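You operate a simulated robot arm through the tools that you are given. There is no shell and no other tool. Be economical: measure what you need, move in short steps, check, and stop when the job is done.

You run a simulated robot arm. Do the job below in one go: nothing can be reset, and whatever is moved stays where it is left.

## Task
Load the small red and yellow band rings on the trolley, each on the disc of its size.
Fine: put the trolley brake on first, so it stays put; then swing both hinged bars down over the rings.

The check looks at the end state, three seconds after you hand in, the way a careful person would. Anything else that was tipped, shoved, dropped, spilled or broken makes it a failure.

## Robot
A 7-joint arm with a two-finger parallel gripper on a trunk, on a base that drives. Base frame: it is fixed to the floor where the robot stands at the start and does not move with it; the origin is under the middle of the robot, x ahead of it, y to its left, z up; the surface under the hand at the start is at about z = 620. Readings come in mm, degrees, newtons and seconds.
With the tool pointing down near the work surface it reaches from about 280 to 760 mm from the robot's upright axis, wherever it stands. Its first joint turns from -166.0 to 166.0 degrees. Places, roughly: blue trolley [500, 400, 500]; narrow disc of the trolley [500, 200, 600]; orange hinged bar [800, 300, 1000]; small blue band ring, small red band ring [0, 1250, 750]; small yellow band ring [0, 1750, 1000]; trolley brake [400, 0, 700]; wide disc of the trolley [400, 600, 600]; yellow hinged bar [600, 700, 1000]. Payload 3.91 kg.
The TCP is the grasp point between the finger pads, 30 mm short of the fingertips. In the tool frame z runs along the fingers and y along their closing line. The gripper opens to 110 mm. The fingers are 20 mm wide and 10 mm thick; the gripper's body (48 by 112 mm) begins 55 mm behind the TCP.
Orientation is that of the tool frame in the base frame, as [roll, pitch, yaw] about the fixed x, y, z axes, in that order (R = Rz(yaw) Ry(pitch) Rx(roll)). With the fingers straight down and closing along the base's y, the tool's x points along the base's -x, its y along +y and its z along -z.

## Interface
- The arm moves only by the tool play_rows. Its argument "deltas" is a list of rows, each an object of numbers (a shift or turn left out is 0, a gripper value left out holds the last): "ax", "ay", "az": the turn, a rotation vector about the tool's x, y, z in units of 120 degrees (1.0 is 120 degrees); "dx", "dy", "dz": the shift along the tool's x, y, z in units of 400 mm (1.0 is 400 mm); "fingers": the finger opening in mm, from 0 to 110. In form: [{"ax": .., "ay": .., "az": .., "dx": .., "dy": .., "dz": .., "fingers": ..}, ...]. A call has 1 to 8 rows; each row is the pose to reach, as a shift and turn from the pose commanded when the call began, along the tool's axes at that moment. A call with a number of a shift or a turn outside -1 to 1 is refused whole. A row lasts 0.2 s, in which the tool goes at most 50 mm and 8.6 degrees; a call with a longer step from one row to the next is refused whole, and so is a gripper value outside its range. Where a pose cannot be reached the arm comes as near as it can. A force on the tool above 40 N (or 10 N above the force at the start of the call, whichever is more), or a blocked arm, ends the call early, and 0.2 s more pass. Each finger travels about 153 mm/s and halts on what it meets, pressing with about 39 N; the grip force reading is that of the motor and also rises with nothing between the fingers. The clock runs only during rows and for 0.2 s after the last one: add rows that repeat a pose to give the fingers time. The reply holds the time, the measured pose of the TCP, the force on the tool along the base axes, the opening and the grip force, in the units named above and with some noise, with the torque about the TCP (base axes, N m) and any sound that the robot's microphone picked up, and new pictures: "pictures" is both (left out), scene, wrist or none.
- Cameras (640 x 400 px; columns grow to the right, rows downward): "scene" is now at [-11.3, 193.3, 1538.4]; the picture's right is [0.56, -0.83, 0.00], its down [-0.63, -0.43, -0.64] and it looks along [0.53, 0.36, -0.76] (base axes); focal length 238 px, centre (320, 200). "wrist" rides on the gripper at [77, 7, -115] in the tool frame; the picture's right is [-0.09, 1.00, 0.00], its down [-0.80, -0.07, -0.59] and it looks along [-0.59, -0.05, 0.80] (tool axes); focal length 270 px, centre (320, 200). There is no depth. A picture from a camera that has moved, and an enlarged one, comes with that camera's place and axes in the base frame and with its lens.
- lift_body(by): slides the trunk up (or, below 0, down) by that many mm; the arm and the scene camera ride with it, the base frame stays. It gives what a move gives, with no picture.
- roll_base(legs): drives the robot by 1 to 6 legs, each [ahead, turn to the left] in mm and degrees, along the robot's own axes; the way and the turn of a leg run together, so that a leg with both is an arc; at most 1500 mm and 180 degrees a leg. The arm and the cameras ride along, it lands a little off, and it stops where it bumps. It gives what a move gives, and a new picture of the scene camera.
- turn_head(pan, tilt): turns the head with the scene camera to pan (to the left, within 155 degrees either way) and tilt (down, from -29 to 69), counted from straight ahead of the robot. It gives what a move gives, and a new picture of the scene camera.
- enlarge(camera, box): a new picture of the part [left, top, right, bottom] of that camera's present view, enlarged. It takes no simulated time.
- hand_in(): hands the job in; it is judged then, once.

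Work in short steps. Places have to be worked out from the pictures, the camera data and where the tool is seen: move nearer, look again, correct. Check each grasp and each placing, and mend what went wrong. You have 120 turns and 260 pictures in all, those below and enlarged ones among them. Open the gripper and draw the arm clear of the work before you hand the job in, unless the task says otherwise; then end with one line.

The tools are called as a command line: name --argument value ..., lists and objects as JSON in quotes. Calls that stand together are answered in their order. play_rows: Moves the arm, as the interface text tells. Its arguments: {"type":"object","properties":{"deltas":{"type":"array"},"pictures":{"type":"string","enum":["both","scene","wrist","none"]}},"required":["deltas"]} The other tools are called the same way: lift_body (by) slides the trunk up or down; roll_base (legs) drives the base; turn_head (pan, tilt) turns the head that bears the scene camera; enlarge (camera, box) takes an enlarged picture of a part of a camera's view; hand_in () hands the job in.

At the start:

```text
t: 0.0
position: [340.7, 229.0, 1335.0]
tcp_rot: [180.0, 0.0, -180.0]
contact_force: [1.0, -0.3, 0.5]
moment: [0.0, 0.01, 0.06]
finger_gap: 109.9
finger_force: 0.0
trunk travel left (down, up): [-525.0, 85.0]
robot x, y, heading: [-0.5, -2.2, 0.1]
head pan, tilt: [34.4, 49.9]
```

scene: 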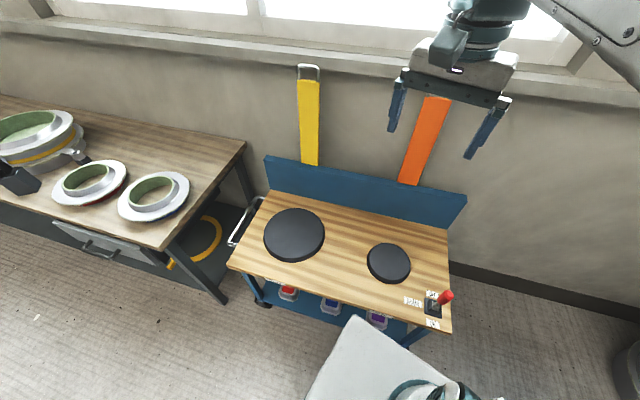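
wrist: 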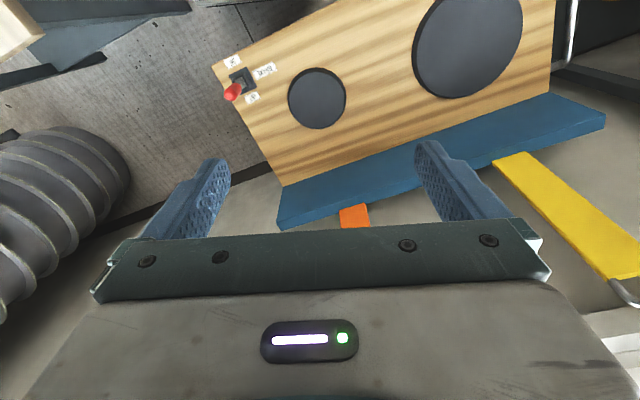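

The trolley, two hinged bars, brake lever and the ring table are visible. I enlarge the brake and the rings first to read the details.

enlarge --camera "scene" --box '[380, 260, 480, 340]'

enlarge --camera "scene" --box '[0, 80, 260, 280]'

enlarge --camera "wrist" --box '[200, 40, 300, 120]'

enlarge --camera "scene" --box '[220, 50, 480, 350]'

```text
5.00 times, centred on (430, 300) of scene
camera zoom: at [-11.3, 193.3, 1538.4], right [0.56, -0.83, 0.0], down [-0.63, -0.43, -0.64], along [0.53, 0.36, -0.76], focal length 1188 px, centre (-230, -300)
```

zoom: 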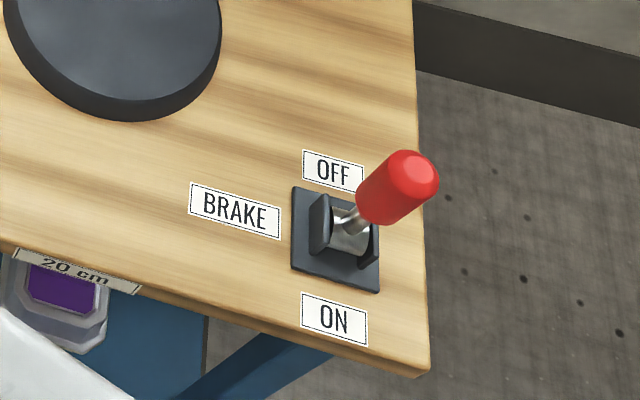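

```text
2.00 times, centred on (130, 180) of scene
camera zoom: at [-11.3, 193.3, 1538.4], right [0.56, -0.83, 0.0], down [-0.63, -0.43, -0.64], along [0.53, 0.36, -0.76], focal length 475 px, centre (700, 240)
```

zoom: 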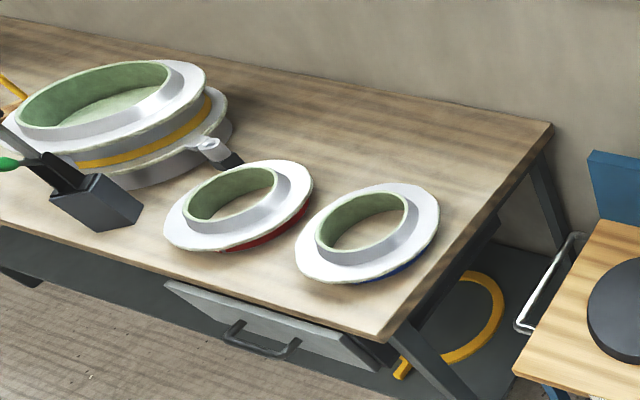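

```text
5.00 times, centred on (250, 80) of wrist
camera zoom: at [263.6, 236.4, 1449.2], right [0.09, 1.0, 0.0], down [0.8, -0.07, 0.59], along [0.59, -0.05, -0.8], focal length 1351 px, centre (670, 800)
```

zoom: 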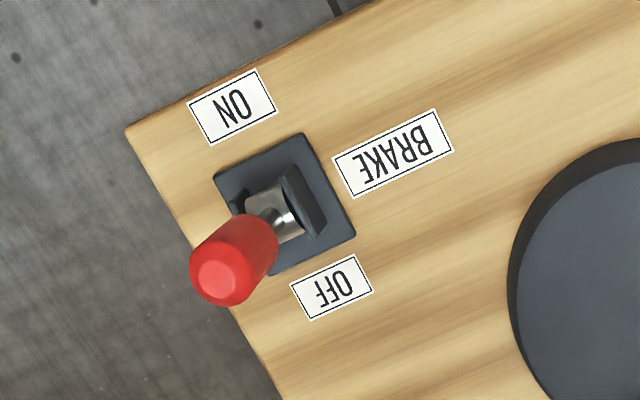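

```text
1.33 times, centred on (350, 200) of scene
camera zoom: at [-11.3, 193.3, 1538.4], right [0.56, -0.83, 0.0], down [-0.63, -0.43, -0.64], along [0.53, 0.36, -0.76], focal length 317 px, centre (280, 200)
```

zoom: 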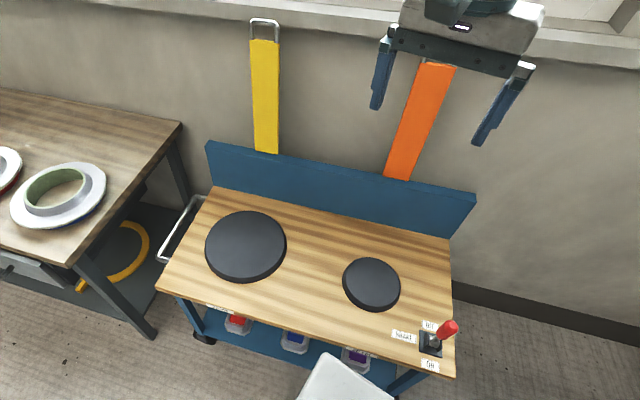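

Now look at the ring table and the shelf labels.

turn_head --pan 85 --tilt 40

enlarge --camera "scene" --box '[160, 80, 480, 280]'

```text
t: 1.2
position: [341.4, 229.6, 1336.3]
tcp_rot: [180.0, 0.0, 180.0]
contact_force: [-0.4, 0.1, -0.2]
moment: [-0.03, 0.0, 0.0]
finger_gap: 110.0
finger_force: 0.0
trunk travel left (down, up): [-525.0, 85.0]
robot x, y, heading: [-1.2, -3.0, -0.1]
head pan, tilt: [85.0, 40.0]
camera scene: at [-67.5, 234.4, 1552.4], right [1.0, -0.09, 0.0], down [-0.06, -0.64, -0.77], along [0.07, 0.76, -0.64], focal length 238 px, centre (320, 200)
```

scene: 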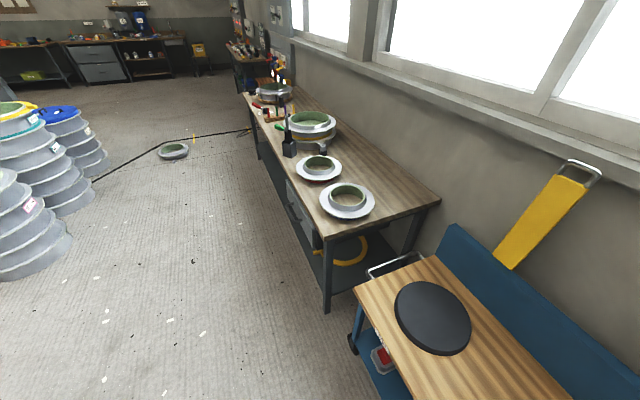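

```text
2.00 times, centred on (320, 180) of scene
camera zoom: at [-67.5, 234.4, 1552.4], right [1.0, -0.09, 0.0], down [-0.06, -0.64, -0.77], along [0.07, 0.76, -0.64], focal length 475 px, centre (320, 240)
```

zoom: 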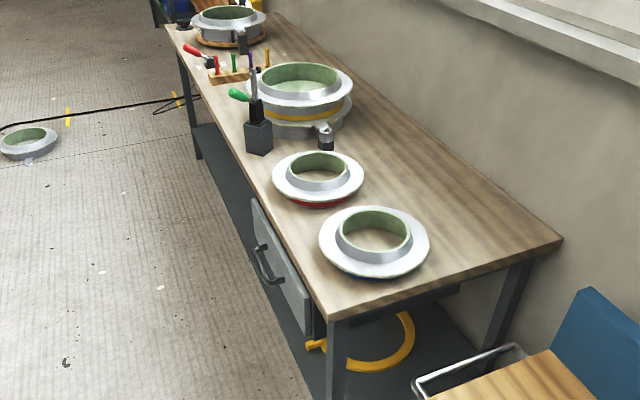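

The rings sit on the side table (blue nearest, red next, then a larger yellow-band one on a stack). First the brake: I lower the trunk and bring the hand toward the lever to see it.

lift_body --by -350

turn_head --pan 10 --tilt 60

play_rows --deltas '[{"dy": -0.12}, {"dy": -0.24}, {"dy": -0.36}, {"dy": -0.48}, {"dy": -0.57}]' --pictures "both"

```text
t: 4.6
position: [340.9, 230.5, 984.6]
tcp_rot: [180.0, 0.0, 180.0]
contact_force: [0.4, 0.4, 0.8]
moment: [-0.01, -0.02, -0.01]
finger_gap: 109.9
finger_force: 0.1
trunk travel left (down, up): [-175.0, 435.0]
robot x, y, heading: [0.9, 3.7, -0.0]
head pan, tilt: [85.0, 40.0]
```

```text
t: 6.1
position: [342.0, 228.9, 985.1]
tcp_rot: [-179.9, 0.0, 180.0]
contact_force: [-0.1, -0.2, 0.3]
moment: [-0.02, -0.02, -0.01]
finger_gap: 110.0
finger_force: 0.0
trunk travel left (down, up): [-175.0, 435.0]
robot x, y, heading: [-2.7, 1.0, 0.2]
head pan, tilt: [10.0, 60.0]
camera scene: at [-9.3, 161.3, 1175.7], right [0.17, -0.98, 0.0], down [-0.85, -0.15, -0.5], along [0.49, 0.09, -0.87], focal length 238 px, centre (320, 200)
```

scene: 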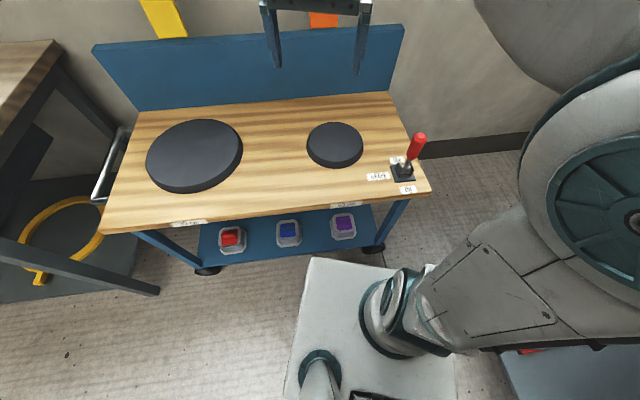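

```text
t: 7.3
position: [338.6, 3.9, 983.6]
tcp_rot: [-179.9, 0.0, -179.8]
contact_force: [-0.3, 1.1, -0.8]
moment: [-0.03, 0.02, -0.02]
finger_gap: 110.1
finger_force: 0.1
trunk travel left (down, up): [-175.0, 435.0]
robot x, y, heading: [2.7, 2.4, -0.3]
head pan, tilt: [10.0, 60.0]
camera scene: at [-9.4, 161.4, 1175.7], right [0.17, -0.98, 0.0], down [-0.85, -0.15, -0.5], along [0.49, 0.09, -0.87], focal length 238 px, centre (320, 200)
camera wrist: at [260.6, 10.1, 1097.2], right [0.09, 1.0, 0.0], down [0.8, -0.07, 0.59], along [0.59, -0.05, -0.8], focal length 270 px, centre (320, 200)
```

scene: 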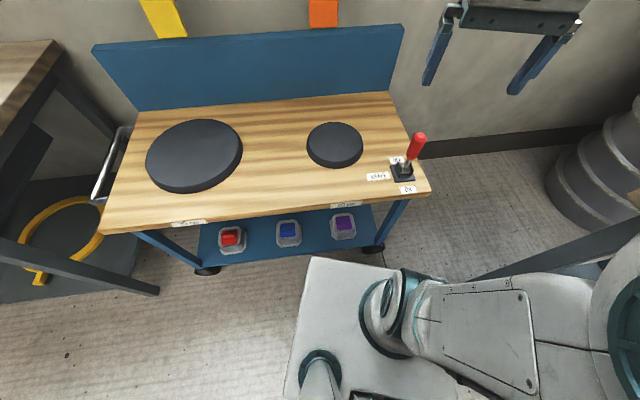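
wrist: 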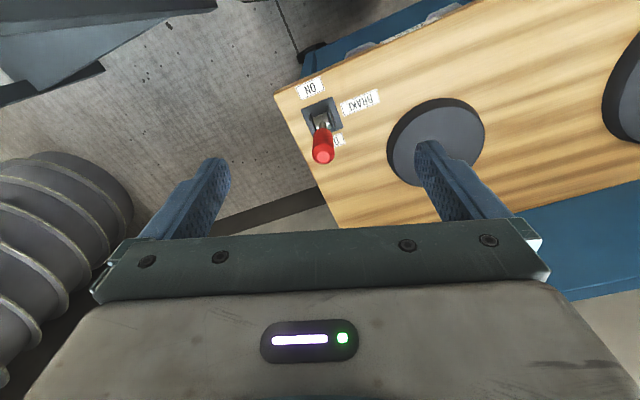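

Lever estimated with knob tip about (445, -4, 745), plate about (425, 3). I yaw the tool to match the trolley (~15°), close the fingers and go behind/above the knob for a closer look.

play_rows --deltas '[{"dx": -0.086, "dy": 0.0055, "dz": 0.04, "az": -0.04, "fingers": 0}, {"dx": -0.173, "dy": 0.011, "dz": 0.08, "az": -0.08}, {"dx": -0.259, "dy": 0.0165, "dz": 0.12, "az": -0.128}, {"dx": -0.346, "dy": 0.022, "dz": 0.2, "az": -0.128}, {"dx": -0.4325, "dy": 0.0275, "dz": 0.28, "az": -0.128}]' --pictures "both"

enlarge --camera "scene" --box '[360, 50, 520, 210]'

```text
t: 8.5
position: [514.6, 13.4, 872.3]
tcp_rot: [180.0, 0.0, -164.7]
contact_force: [0.3, 0.1, 0.1]
moment: [0.0, -0.01, 0.0]
finger_gap: 0.1
finger_force: 38.1
trunk travel left (down, up): [-175.0, 435.0]
robot x, y, heading: [0.1, 2.0, 0.1]
head pan, tilt: [10.0, 60.0]
camera scene: at [-9.7, 161.2, 1175.7], right [0.17, -0.98, 0.0], down [-0.85, -0.15, -0.5], along [0.49, 0.09, -0.87], focal length 238 px, centre (320, 200)
camera wrist: at [437.4, 0.4, 985.7], right [-0.18, 0.98, 0.0], down [0.79, 0.14, 0.59], along [0.59, 0.11, -0.8], focal length 270 px, centre (320, 200)
```

scene: 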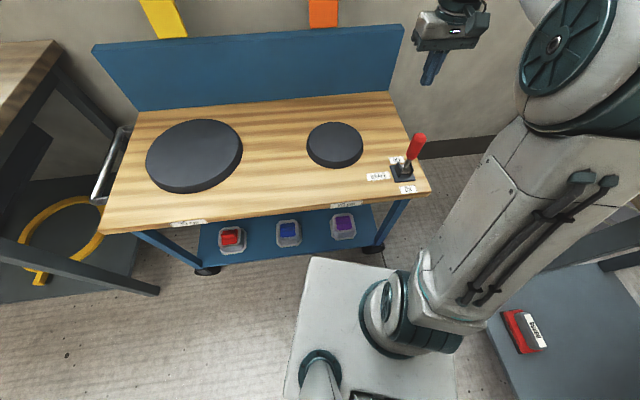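
wrist: 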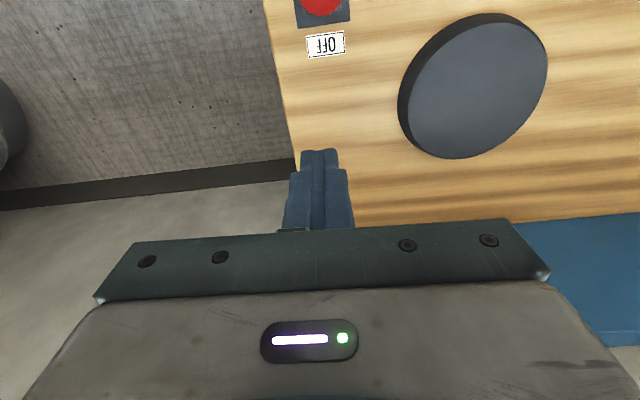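

```text
2.50 times, centred on (440, 130) of scene
camera zoom: at [-9.7, 161.2, 1175.7], right [0.17, -0.98, 0.0], down [-0.85, -0.15, -0.5], along [0.49, 0.09, -0.87], focal length 594 px, centre (20, 375)
```

zoom: 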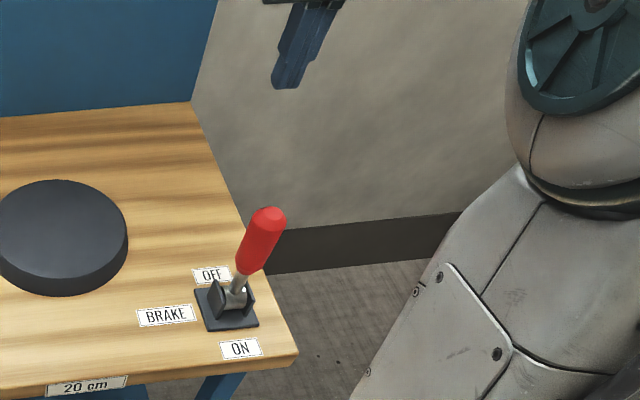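

The lever looks nearly vertical with its plane along the trolley's front-back axis. I drop the closed fingertips behind the knob (toward the back side) and check.

play_rows --deltas '[{"dy": 0.03, "dz": 0.1}, {"dy": 0.03, "dz": 0.2}, {"dy": 0.03, "dz": 0.31}, {"dy": 0.03, "dz": 0.31}]' --pictures "both"

enlarge --camera "scene" --box '[360, 90, 520, 210]'

```text
t: 9.5
position: [510.4, 25.6, 749.8]
tcp_rot: [-180.0, 0.1, -164.6]
contact_force: [1.3, 0.1, -0.3]
moment: [-0.03, 0.0, -0.02]
finger_gap: 0.1
finger_force: 37.2
trunk travel left (down, up): [-175.0, 435.0]
robot x, y, heading: [0.9, 2.0, -0.2]
head pan, tilt: [10.0, 60.0]
camera scene: at [-9.2, 161.2, 1175.7], right [0.17, -0.98, 0.0], down [-0.85, -0.15, -0.5], along [0.49, 0.09, -0.87], focal length 238 px, centre (320, 200)
camera wrist: at [433.2, 11.1, 864.2], right [-0.18, 0.98, 0.0], down [0.79, 0.14, 0.59], along [0.58, 0.11, -0.8], focal length 270 px, centre (320, 200)
```

scene: 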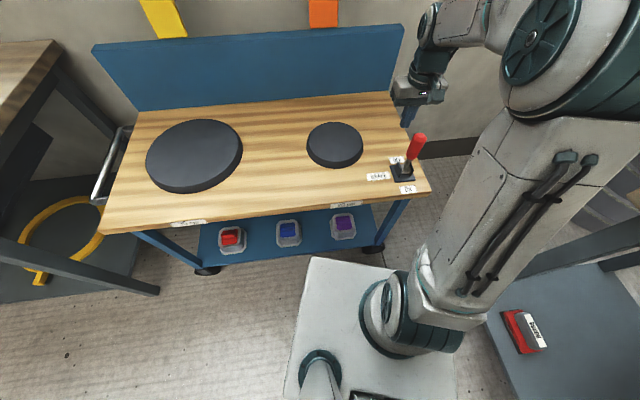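
wrist: 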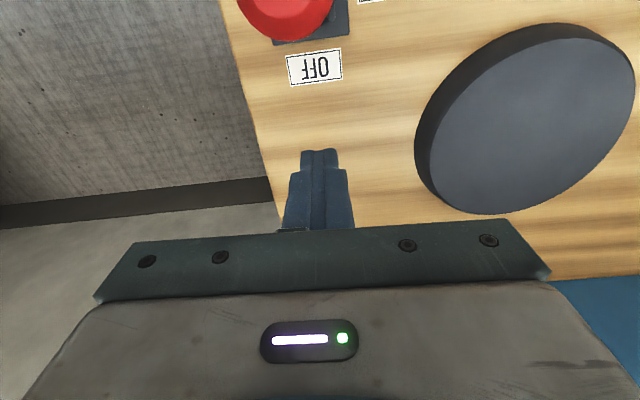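

```text
3.33 times, centred on (440, 150) of scene
camera zoom: at [-9.2, 161.2, 1175.7], right [0.17, -0.98, 0.0], down [-0.85, -0.15, -0.5], along [0.49, 0.09, -0.87], focal length 792 px, centre (-80, 367)
```

zoom: 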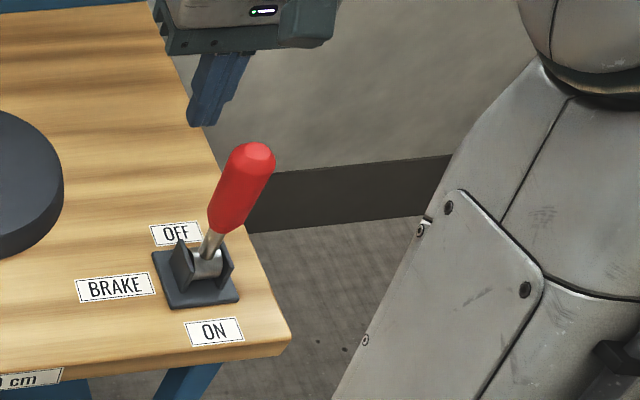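

Fingers are in line with the knob within ~5 mm, about 55 mm behind it. I push toward the ON side in steps and watch force.

play_rows --deltas '[{"dx": 0.06, "dy": -0.01}, {"dx": 0.12, "dy": -0.01}, {"dx": 0.15, "dy": -0.01}, {"dx": 0.175, "dy": -0.01}, {"dx": 0.2, "dy": -0.01}]' --pictures "both"

enlarge --camera "scene" --box '[360, 90, 520, 210]'

```text
t: 10.7
position: [435.3, -0.5, 750.7]
tcp_rot: [-180.0, 0.0, -164.6]
contact_force: [0.2, -0.3, 0.0]
moment: [0.0, 0.0, 0.01]
finger_gap: 0.1
finger_force: 37.8
trunk travel left (down, up): [-175.0, 435.0]
robot x, y, heading: [-3.3, -0.2, 0.1]
head pan, tilt: [10.0, 60.0]
camera scene: at [-9.2, 161.2, 1175.7], right [0.17, -0.98, 0.0], down [-0.85, -0.15, -0.5], along [0.49, 0.09, -0.87], focal length 238 px, centre (320, 200)
camera wrist: at [357.5, -14.9, 864.5], right [-0.18, 0.98, 0.0], down [0.79, 0.14, 0.59], along [0.58, 0.11, -0.8], focal length 270 px, centre (320, 200)
```

scene: 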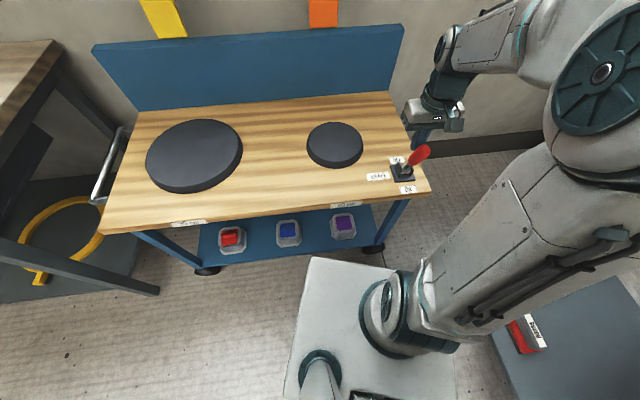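
wrist: 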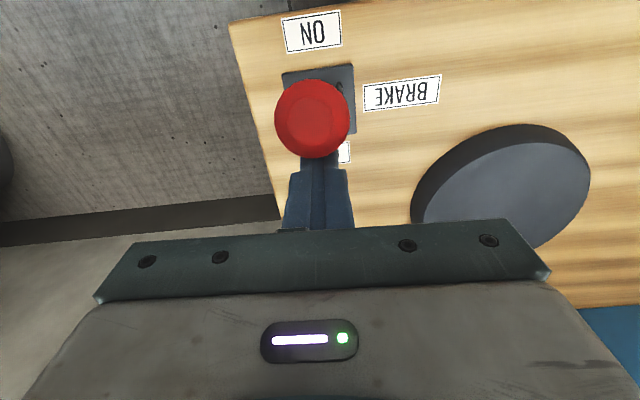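

```text
3.33 times, centred on (440, 150) of scene
camera zoom: at [-9.2, 161.2, 1175.7], right [0.17, -0.98, 0.0], down [-0.85, -0.15, -0.5], along [0.49, 0.09, -0.87], focal length 792 px, centre (-80, 367)
```

zoom: 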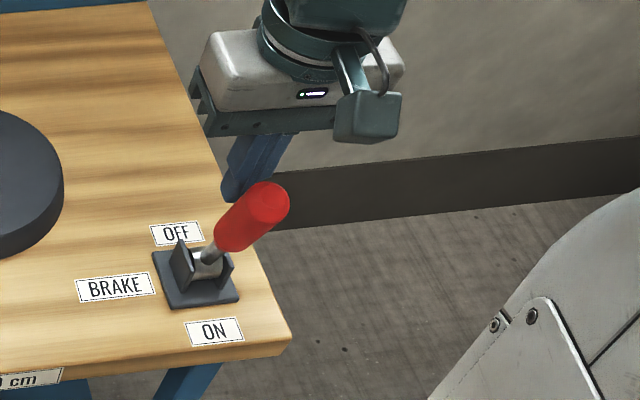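

The lever follows easily and the trolley has not moved. Continue pushing, dropping a little.

play_rows --deltas '[{"dx": 0.04, "dz": 0.01}, {"dx": 0.08, "dz": 0.025}, {"dx": 0.12, "dz": 0.045}, {"dx": 0.15, "dz": 0.06}]' --pictures "both"

enlarge --camera "scene" --box '[360, 90, 520, 210]'

```text
t: 11.7
position: [386.1, -16.6, 731.2]
tcp_rot: [-179.5, 1.5, -164.3]
contact_force: [3.0, 1.4, 7.5]
moment: [0.08, 0.0, 0.05]
finger_gap: 0.2
finger_force: 36.9
trunk travel left (down, up): [-175.0, 435.0]
robot x, y, heading: [0.3, 2.8, -0.1]
head pan, tilt: [10.0, 60.0]
stopped in row 4: the force on the tool passed its limit at 49 N (the readings are from after the stop); the commanded pose is now the measured one
camera scene: at [-9.2, 161.2, 1175.7], right [0.18, -0.98, 0.0], down [-0.85, -0.15, -0.5], along [0.49, 0.09, -0.87], focal length 238 px, centre (320, 200)
camera wrist: at [305.9, -30.7, 843.2], right [-0.18, 0.98, -0.01], down [0.77, 0.15, 0.62], along [0.61, 0.11, -0.79], focal length 270 px, centre (320, 200)
```

scene: 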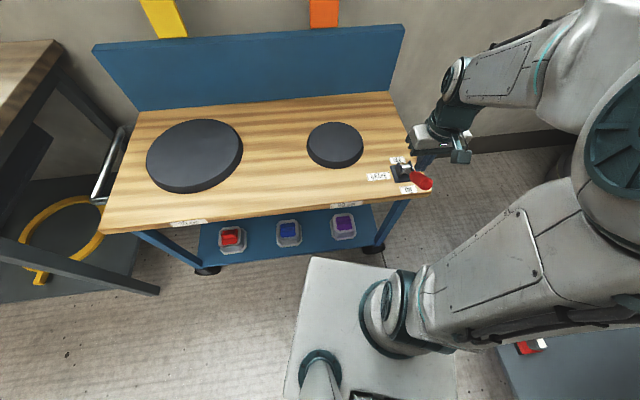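
wrist: 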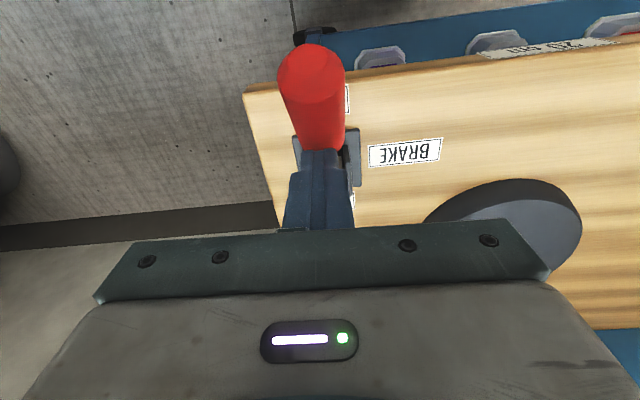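

```text
3.33 times, centred on (440, 150) of scene
camera zoom: at [-9.2, 161.2, 1175.7], right [0.18, -0.98, 0.0], down [-0.85, -0.15, -0.5], along [0.49, 0.09, -0.87], focal length 792 px, centre (-80, 367)
```

zoom: 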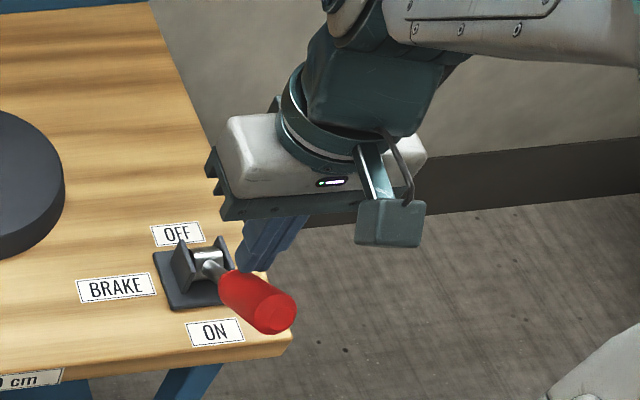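

The lever hit its stop on the ON side. I retreat up and verify that it stays.

play_rows --deltas '[{"dx": -0.02, "dz": -0.05}, {"dx": -0.02, "dz": -0.17}, {"dx": -0.02, "dz": -0.29}, {"dx": -0.02, "dz": -0.41}, {"dx": -0.02, "dz": -0.53}]' --pictures "none"

enlarge --camera "scene" --box '[80, 0, 480, 280]'

```text
t: 12.9
position: [386.1, -13.6, 942.8]
tcp_rot: [-179.6, 1.3, -164.5]
contact_force: [-0.6, 1.0, 0.0]
moment: [0.0, -0.04, 0.03]
finger_gap: 0.1
finger_force: 37.2
trunk travel left (down, up): [-175.0, 435.0]
robot x, y, heading: [1.1, 1.9, 0.1]
head pan, tilt: [10.0, 60.0]
```

```text
1.43 times, centred on (280, 140) of scene
camera zoom: at [-9.0, 161.2, 1175.6], right [0.17, -0.98, 0.0], down [-0.85, -0.15, -0.5], along [0.49, 0.09, -0.87], focal length 340 px, centre (377, 286)
```

zoom: 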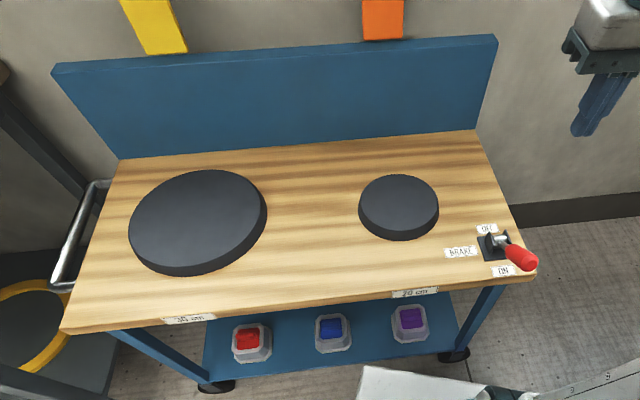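

Brake is ON, trolley unmoved; disc labels read 30 cm and 20 cm. Now I back up, turn parallel to the table, and drive along it.

lift_body --by 200

turn_head --pan -40 --tilt 40

roll_base --legs '[[-180, 0], [0, 105.4], [900, 0]]'

```text
t: 15.1
position: [387.4, -14.5, 1142.3]
tcp_rot: [-179.5, 1.4, -164.4]
contact_force: [-0.4, -0.6, -0.2]
moment: [-0.01, -0.02, -0.02]
finger_gap: 0.0
finger_force: 37.7
trunk travel left (down, up): [-375.0, 235.0]
robot x, y, heading: [3.2, 0.5, 0.2]
head pan, tilt: [10.0, 60.0]
```

```text
t: 16.2
position: [388.3, -12.9, 1141.7]
tcp_rot: [-179.6, 1.4, -164.4]
contact_force: [-0.1, -0.2, -0.4]
moment: [-0.01, 0.01, 0.01]
finger_gap: 0.2
finger_force: 37.7
trunk travel left (down, up): [-375.0, 235.0]
robot x, y, heading: [0.4, -4.7, 0.1]
head pan, tilt: [-40.0, 40.0]
camera scene: at [-9.5, 95.0, 1402.4], right [-0.64, -0.77, 0.0], down [-0.49, 0.41, -0.77], along [0.59, -0.49, -0.64], focal length 238 px, centre (320, 200)
```

scene: 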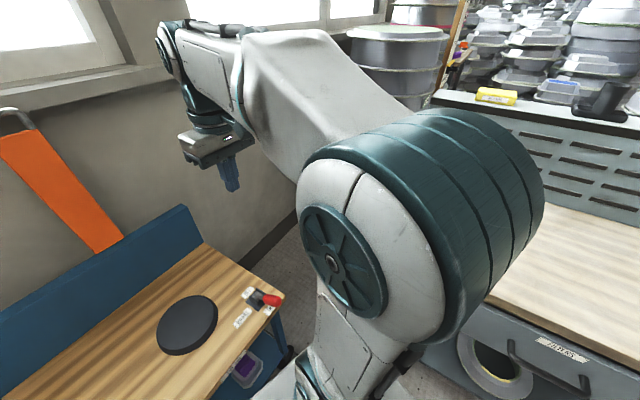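

```text
t: 26.5
position: [-491.3, 1246.4, 1142.7]
tcp_rot: [-179.5, 1.5, -60.4]
contact_force: [-0.6, -0.2, -0.3]
moment: [0.0, -0.01, -0.03]
finger_gap: 0.0
finger_force: 37.5
trunk travel left (down, up): [-375.0, 235.0]
robot x, y, heading: [-412.6, 869.6, 103.8]
head pan, tilt: [-40.0, 40.0]
camera scene: at [-497.7, 833.4, 1402.4], right [0.9, -0.43, 0.0], down [-0.28, -0.58, -0.77], along [0.33, 0.69, -0.64], focal length 238 px, centre (320, 200)
```

scene: 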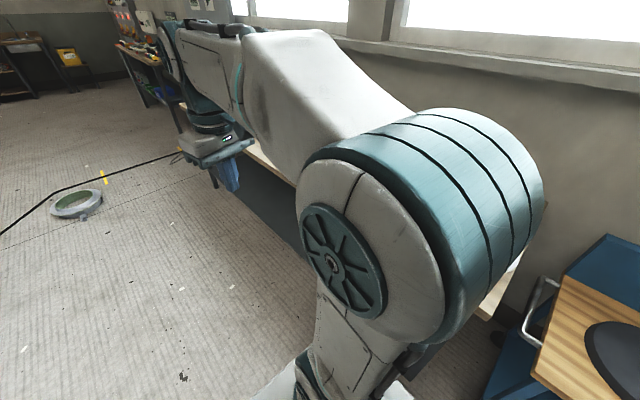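

The shoulder blocks the head's view on the right side, so I'll face the table instead: drive on to about t=1350 and turn right to face it.

roll_base --legs '[[350, 0], [0, -88.5]]'

turn_head --pan 25 --tilt 45

```text
t: 32.5
position: [-120.8, 1310.1, 1142.4]
tcp_rot: [-179.6, 1.4, -148.4]
contact_force: [0.0, -0.4, 0.0]
moment: [0.01, 0.0, -0.03]
finger_gap: 0.0
finger_force: 37.6
trunk travel left (down, up): [-375.0, 235.0]
robot x, y, heading: [-495.7, 1213.6, 16.3]
head pan, tilt: [-40.0, 40.0]
camera scene: at [-532.8, 1304.6, 1402.4], right [-0.4, -0.91, 0.0], down [-0.59, 0.26, -0.77], along [0.7, -0.31, -0.64], focal length 238 px, centre (320, 200)
```

scene: 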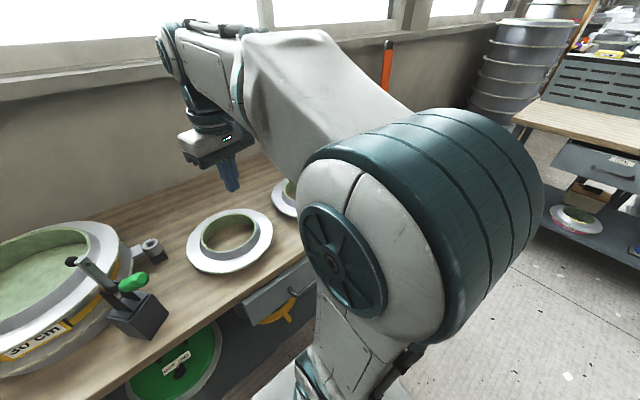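

```text
t: 33.9
position: [-121.8, 1310.0, 1142.3]
tcp_rot: [-179.6, 1.4, -148.4]
contact_force: [0.1, 0.1, 0.0]
moment: [0.02, -0.02, -0.01]
finger_gap: 0.0
finger_force: 37.4
trunk travel left (down, up): [-375.0, 235.0]
robot x, y, heading: [-498.9, 1218.1, 16.1]
head pan, tilt: [25.0, 45.0]
camera scene: at [-549.3, 1392.6, 1395.2], right [0.66, -0.75, 0.0], down [-0.53, -0.46, -0.71], along [0.53, 0.46, -0.71], focal length 238 px, centre (320, 200)
```

scene: 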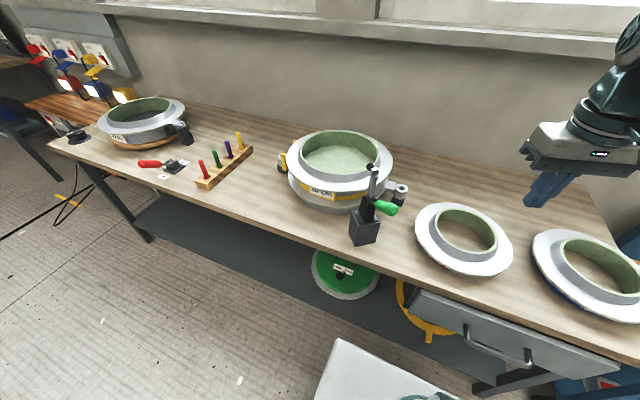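

Zoom on the yellow ring and the device beside it, and the red ring.

enlarge --camera "scene" --box '[260, 110, 420, 260]'

enlarge --camera "scene" --box '[400, 180, 640, 340]'

enlarge --camera "scene" --box '[40, 60, 280, 210]'

```text
2.67 times, centred on (340, 185) of scene
camera zoom: at [-549.3, 1392.6, 1395.2], right [0.66, -0.75, 0.0], down [-0.53, -0.46, -0.71], along [0.53, 0.46, -0.71], focal length 634 px, centre (267, 240)
```

zoom: 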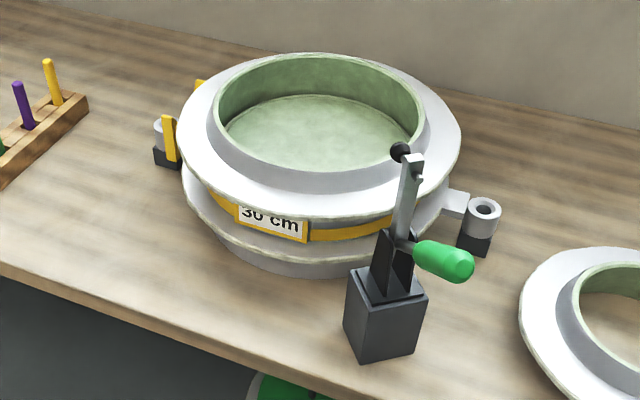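

```text
2.50 times, centred on (520, 260) of scene
camera zoom: at [-549.3, 1392.6, 1395.2], right [0.66, -0.75, 0.0], down [-0.53, -0.46, -0.71], along [0.53, 0.46, -0.71], focal length 594 px, centre (-180, 50)
```

zoom: 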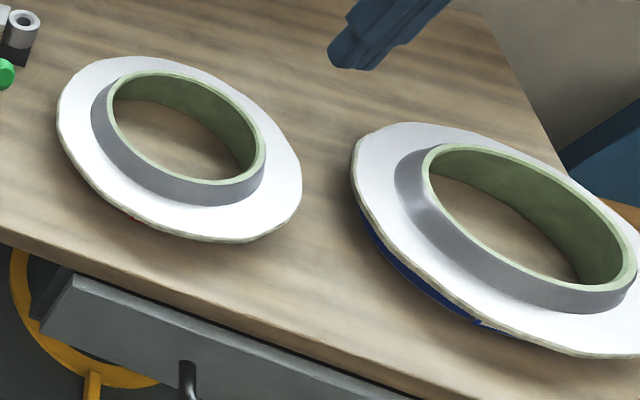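

```text
2.67 times, centred on (160, 135) of scene
camera zoom: at [-549.3, 1392.6, 1395.2], right [0.66, -0.75, 0.0], down [-0.53, -0.46, -0.71], along [0.53, 0.46, -0.71], focal length 634 px, centre (747, 373)
```

zoom: 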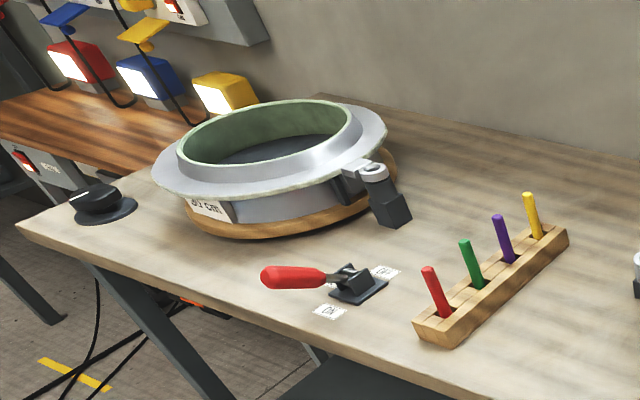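

Table top seems at z≈800, red ring rim near (15,1349,859). I align the tool with the table, open the fingers and look with the wrist camera.

play_rows --deltas '[{"az": 0.065, "fingers": 70}, {"az": 0.135, "ay": 0.0}, {"az": 0.135}]' --pictures "both"

```text
t: 34.7
position: [-121.8, 1309.6, 1140.5]
tcp_rot: [180.0, 1.5, -164.7]
contact_force: [0.1, -0.1, 0.0]
moment: [0.0, 0.04, 0.01]
finger_gap: 69.9
finger_force: 0.0
trunk travel left (down, up): [-375.0, 235.0]
robot x, y, heading: [-496.7, 1214.3, 16.2]
head pan, tilt: [25.0, 45.0]
camera scene: at [-549.3, 1392.6, 1395.2], right [0.66, -0.75, 0.0], down [-0.53, -0.47, -0.71], along [0.53, 0.47, -0.71], focal length 238 px, centre (320, 200)
camera wrist: at [-201.4, 1295.5, 1253.5], right [-0.18, 0.98, 0.0], down [0.78, 0.14, 0.61], along [0.6, 0.11, -0.79], focal length 270 px, centre (320, 200)
```

scene: 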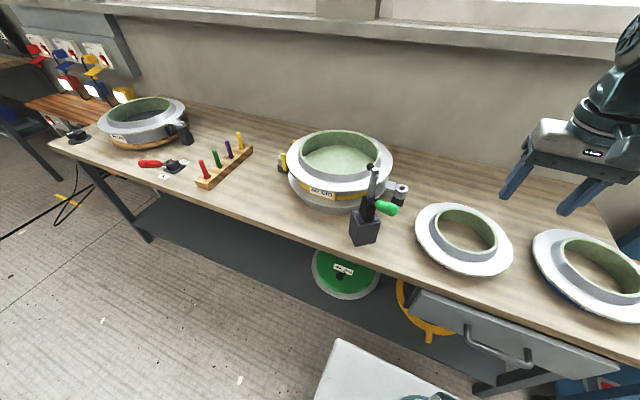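
wrist: 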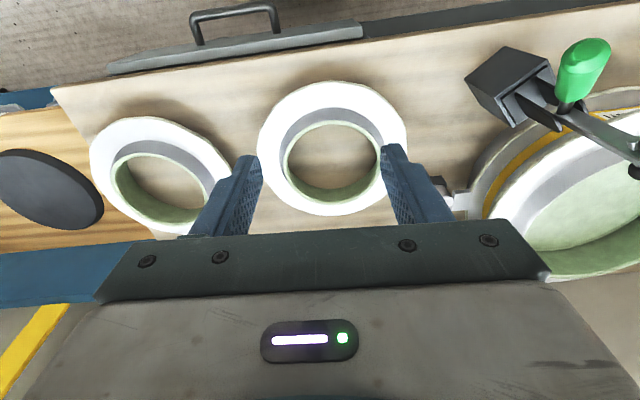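

Both views agree: red ring centre ≈ (5,1353), rim z≈854. I go above its left wall (t side) for a close look.

play_rows --deltas '[{"dx": -0.056, "dy": 0.038, "dz": 0.09, "ay": 0.0125}, {"dx": -0.112, "dy": 0.077, "dz": 0.18, "ay": 0.0125}, {"dx": -0.168, "dy": 0.115, "dz": 0.27, "ay": 0.0125}, {"dx": -0.223, "dy": 0.153, "dz": 0.36, "ay": 0.0125}, {"dx": -0.279, "dy": 0.19, "dz": 0.44, "ay": 0.0125}, {"dx": -0.335, "dy": 0.23, "dz": 0.5, "ay": 0.0125}, {"dx": -0.335, "dy": 0.23, "dz": 0.5, "ay": 0.0125}]' --pictures "both"

enlarge --camera "scene" --box '[380, 120, 580, 290]'

```text
t: 36.3
position: [-11.3, 1435.5, 943.9]
tcp_rot: [-180.0, 0.1, -164.6]
contact_force: [-0.1, 0.4, 0.5]
moment: [0.0, 0.03, 0.0]
finger_gap: 70.0
finger_force: 0.1
trunk travel left (down, up): [-375.0, 235.0]
robot x, y, heading: [-497.9, 1216.7, 16.1]
head pan, tilt: [25.0, 45.0]
camera scene: at [-549.0, 1392.9, 1395.1], right [0.66, -0.75, 0.0], down [-0.53, -0.47, -0.71], along [0.53, 0.46, -0.71], focal length 238 px, centre (320, 200)
camera wrist: at [-88.1, 1421.8, 1058.4], right [-0.18, 0.98, 0.0], down [0.79, 0.14, 0.59], along [0.58, 0.11, -0.8], focal length 270 px, centre (320, 200)
```

scene: 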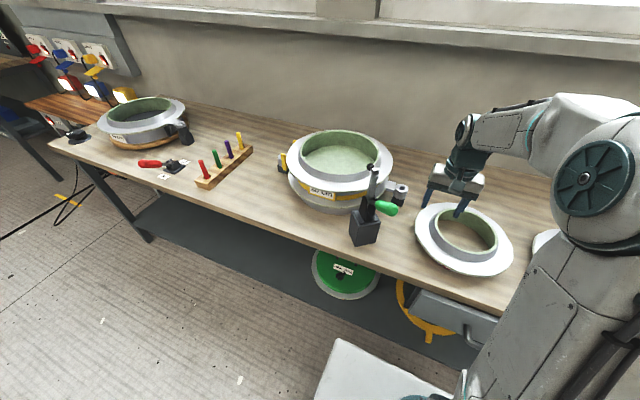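
wrist: 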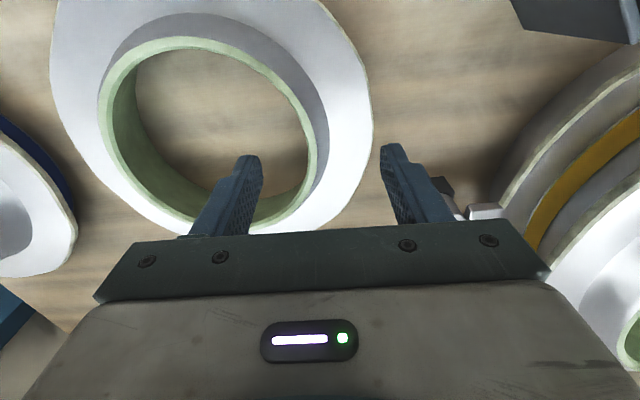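

```text
2.35 times, centred on (480, 205) of scene
camera zoom: at [-549.0, 1392.9, 1395.1], right [0.66, -0.75, 0.0], down [-0.53, -0.47, -0.71], along [0.53, 0.46, -0.71], focal length 559 px, centre (-56, 188)
```

zoom: 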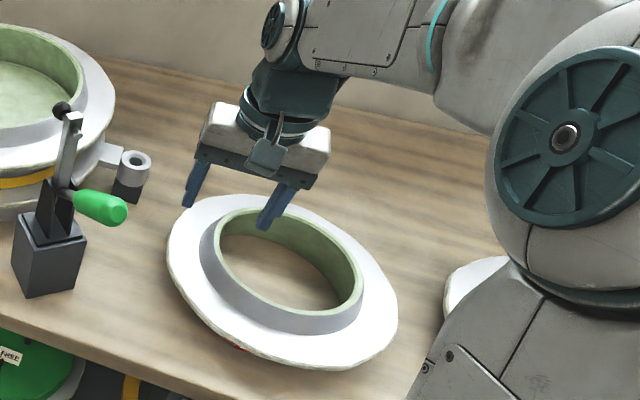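

Aligned over the wall (R≈84). Descend until the tips are about 25 mm below the rim and look.

play_rows --deltas '[{"dz": 0.1}, {"dz": 0.2}, {"dz": 0.21}, {"dz": 0.21}]' --pictures "both"

enlarge --camera "scene" --box '[400, 140, 540, 290]'

```text
t: 36.9
position: [-12.7, 1436.2, 875.6]
tcp_rot: [179.7, 0.5, -164.6]
contact_force: [-1.2, -3.5, 15.6]
moment: [0.48, 0.21, 0.09]
finger_gap: 68.7
finger_force: 0.1
trunk travel left (down, up): [-375.0, 235.0]
robot x, y, heading: [-497.3, 1220.0, 15.9]
head pan, tilt: [25.0, 45.0]
stopped in row 3: the force on the tool passed its limit at 49 N (the readings are from after the stop); the commanded pose is now the measured one
camera scene: at [-550.4, 1391.4, 1395.6], right [0.66, -0.75, 0.0], down [-0.53, -0.46, -0.71], along [0.53, 0.47, -0.71], focal length 238 px, centre (320, 200)
camera wrist: at [-90.8, 1420.7, 988.4], right [-0.18, 0.98, 0.01], down [0.79, 0.14, 0.6], along [0.59, 0.11, -0.8], focal length 270 px, centre (320, 200)
```

scene: 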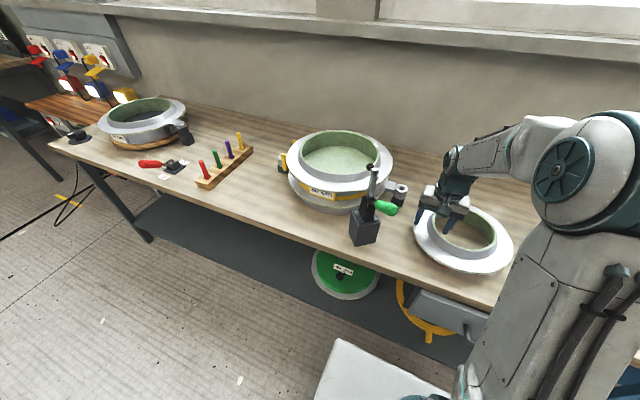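
wrist: 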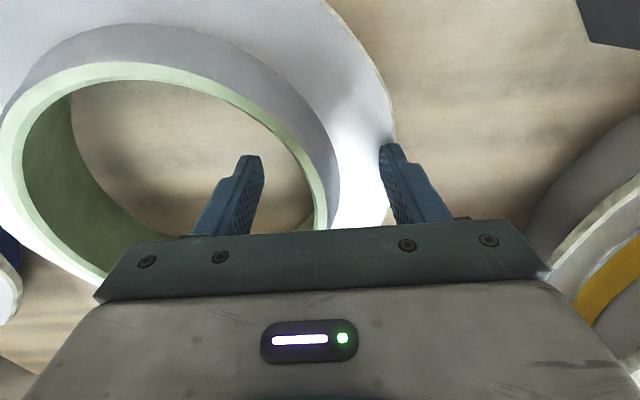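

```text
2.67 times, centred on (470, 215) of scene
camera zoom: at [-550.4, 1391.4, 1395.6], right [0.66, -0.75, 0.0], down [-0.53, -0.46, -0.71], along [0.53, 0.47, -0.71], focal length 634 px, centre (-80, 160)
```

zoom: 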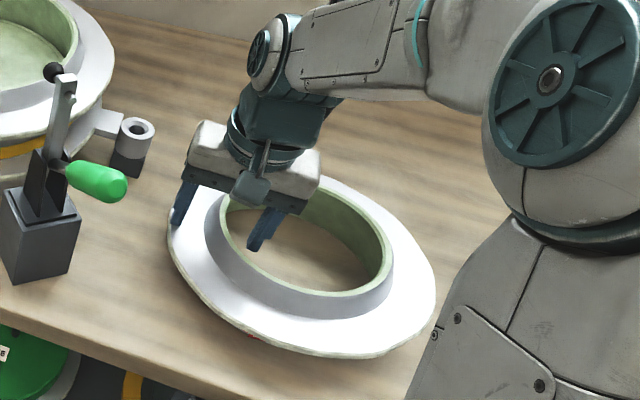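

The outer fingertip touched the flange at z≈843; that is as deep as it goes. I raise 4 mm and close on the collar wall.

play_rows --deltas '[{"dz": -0.01}, {"dz": -0.01, "fingers": 40}, {"dz": -0.01, "fingers": 20}, {"dz": -0.01, "fingers": 0}, {"dz": -0.01, "fingers": 0}, {"dz": -0.01, "fingers": 0}]' --pictures "both"

enlarge --camera "scene" --box '[400, 140, 540, 290]'

```text
t: 38.3
position: [-14.3, 1439.9, 877.6]
tcp_rot: [179.7, 0.4, -164.5]
contact_force: [-2.8, 8.9, 21.5]
moment: [1.42, 0.09, 0.11]
finger_gap: 12.7
finger_force: 39.4
trunk travel left (down, up): [-375.0, 235.0]
robot x, y, heading: [-496.7, 1215.6, 16.1]
head pan, tilt: [25.0, 45.0]
camera scene: at [-551.4, 1392.8, 1395.2], right [0.66, -0.75, 0.0], down [-0.53, -0.47, -0.71], along [0.53, 0.47, -0.71], focal length 238 px, centre (320, 200)
camera wrist: at [-91.6, 1422.7, 991.0], right [-0.18, 0.98, 0.01], down [0.79, 0.14, 0.6], along [0.59, 0.11, -0.8], focal length 270 px, centre (320, 200)
```

scene: 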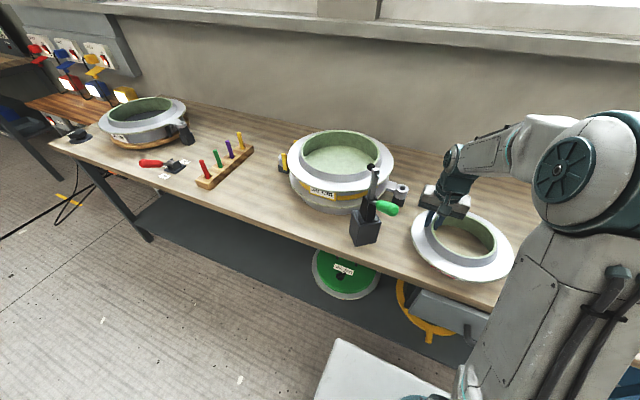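
wrist: 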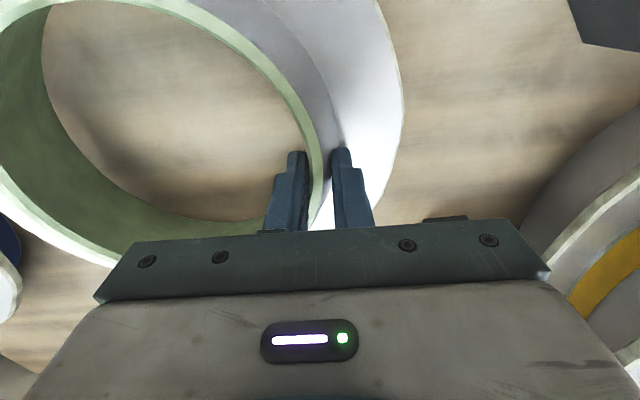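

```text
2.67 times, centred on (470, 215) of scene
camera zoom: at [-551.4, 1392.8, 1395.2], right [0.66, -0.75, 0.0], down [-0.53, -0.47, -0.71], along [0.53, 0.47, -0.71], focal length 634 px, centre (-80, 160)
```

zoom: 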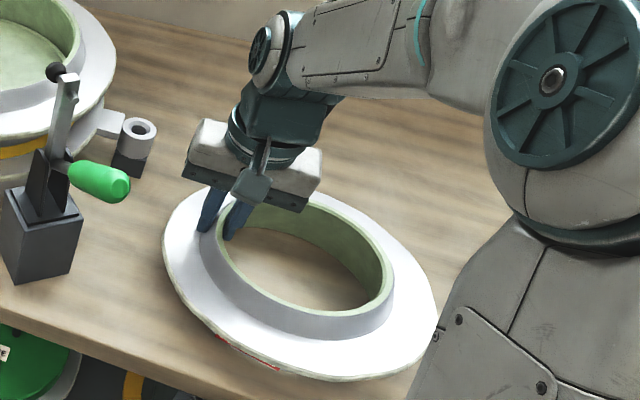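

Gripped at 12.7 mm. Lift gently and check for tilt.

play_rows --deltas '[{"dz": -0.025}, {"dz": -0.06}, {"dz": -0.1}, {"dz": -0.14}, {"dz": -0.14}]' --pictures "both"

enlarge --camera "scene" --box '[400, 140, 540, 290]'

```text
t: 39.5
position: [-13.4, 1435.5, 931.2]
tcp_rot: [179.7, 0.3, -164.5]
contact_force: [-0.9, -0.4, -4.2]
moment: [0.27, 0.0, -0.02]
finger_gap: 8.0
finger_force: 39.1
trunk travel left (down, up): [-375.0, 235.0]
robot x, y, heading: [-495.5, 1214.4, 16.1]
head pan, tilt: [25.0, 45.0]
camera scene: at [-549.0, 1392.7, 1395.1], right [0.66, -0.75, 0.0], down [-0.53, -0.47, -0.71], along [0.53, 0.47, -0.71], focal length 238 px, centre (320, 200)
camera wrist: at [-90.6, 1420.6, 1045.3], right [-0.18, 0.98, 0.01], down [0.79, 0.14, 0.6], along [0.59, 0.11, -0.8], focal length 270 px, centre (320, 200)
```

scene: 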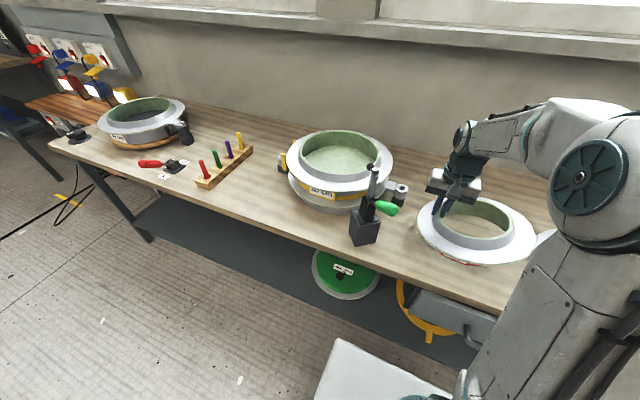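
wrist: 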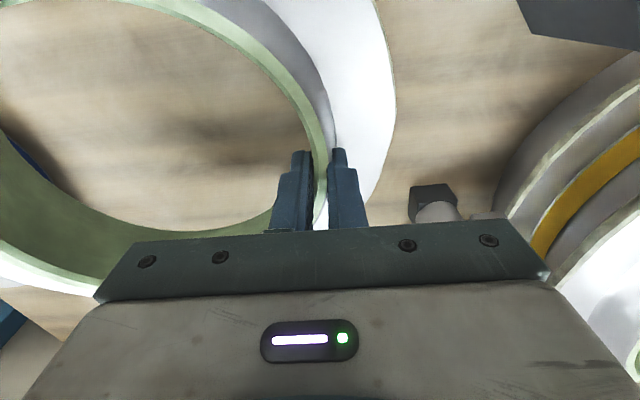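

```text
2.67 times, centred on (470, 215) of scene
camera zoom: at [-549.0, 1392.7, 1395.1], right [0.66, -0.75, 0.0], down [-0.53, -0.47, -0.71], along [0.53, 0.47, -0.71], focal length 634 px, centre (-80, 160)
```

zoom: 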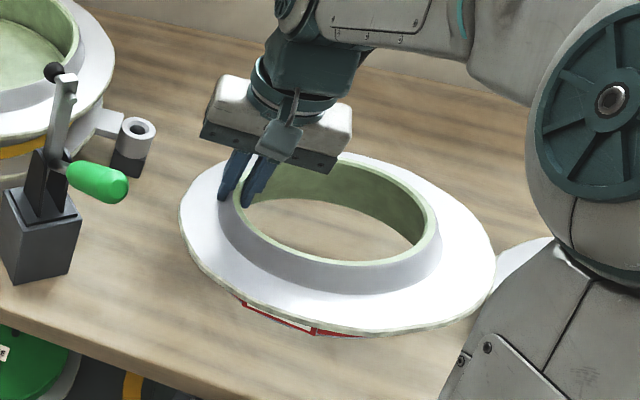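

The ring is light (~0.45 kg) and held firmly. I raise it and draw it nearer for the drive to the trolley.

play_rows --deltas '[{"dz": -0.1}, {"dz": -0.2}, {"dz": -0.3}, {"dx": 0.08, "dz": -0.35}, {"dx": 0.17, "dz": -0.35}, {"dx": 0.26, "dz": -0.35}, {"dx": 0.35, "dz": -0.35}, {"dx": 0.35, "dz": -0.35}]' --pictures "both"

```text
t: 41.3
position: [-149.7, 1395.2, 1069.4]
tcp_rot: [179.7, 0.3, -164.5]
contact_force: [-0.1, -0.3, -3.1]
moment: [0.31, 0.0, -0.03]
finger_gap: 7.8
finger_force: 39.2
trunk travel left (down, up): [-375.0, 235.0]
robot x, y, heading: [-493.0, 1214.4, 16.2]
head pan, tilt: [25.0, 45.0]
camera scene: at [-549.3, 1392.6, 1395.1], right [0.66, -0.75, 0.0], down [-0.53, -0.47, -0.71], along [0.53, 0.47, -0.71], focal length 238 px, centre (320, 200)
camera wrist: at [-226.8, 1380.5, 1183.0], right [-0.18, 0.98, 0.01], down [0.79, 0.14, 0.6], along [0.59, 0.11, -0.8], focal length 270 px, centre (320, 200)
```

scene: 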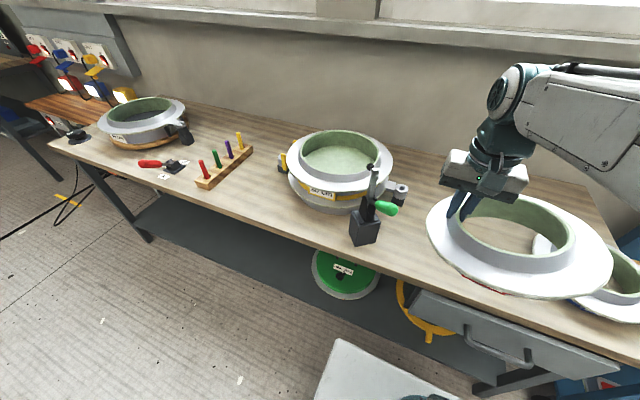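
wrist: 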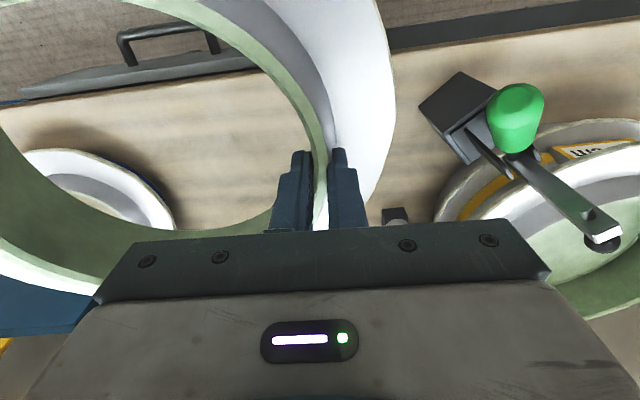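

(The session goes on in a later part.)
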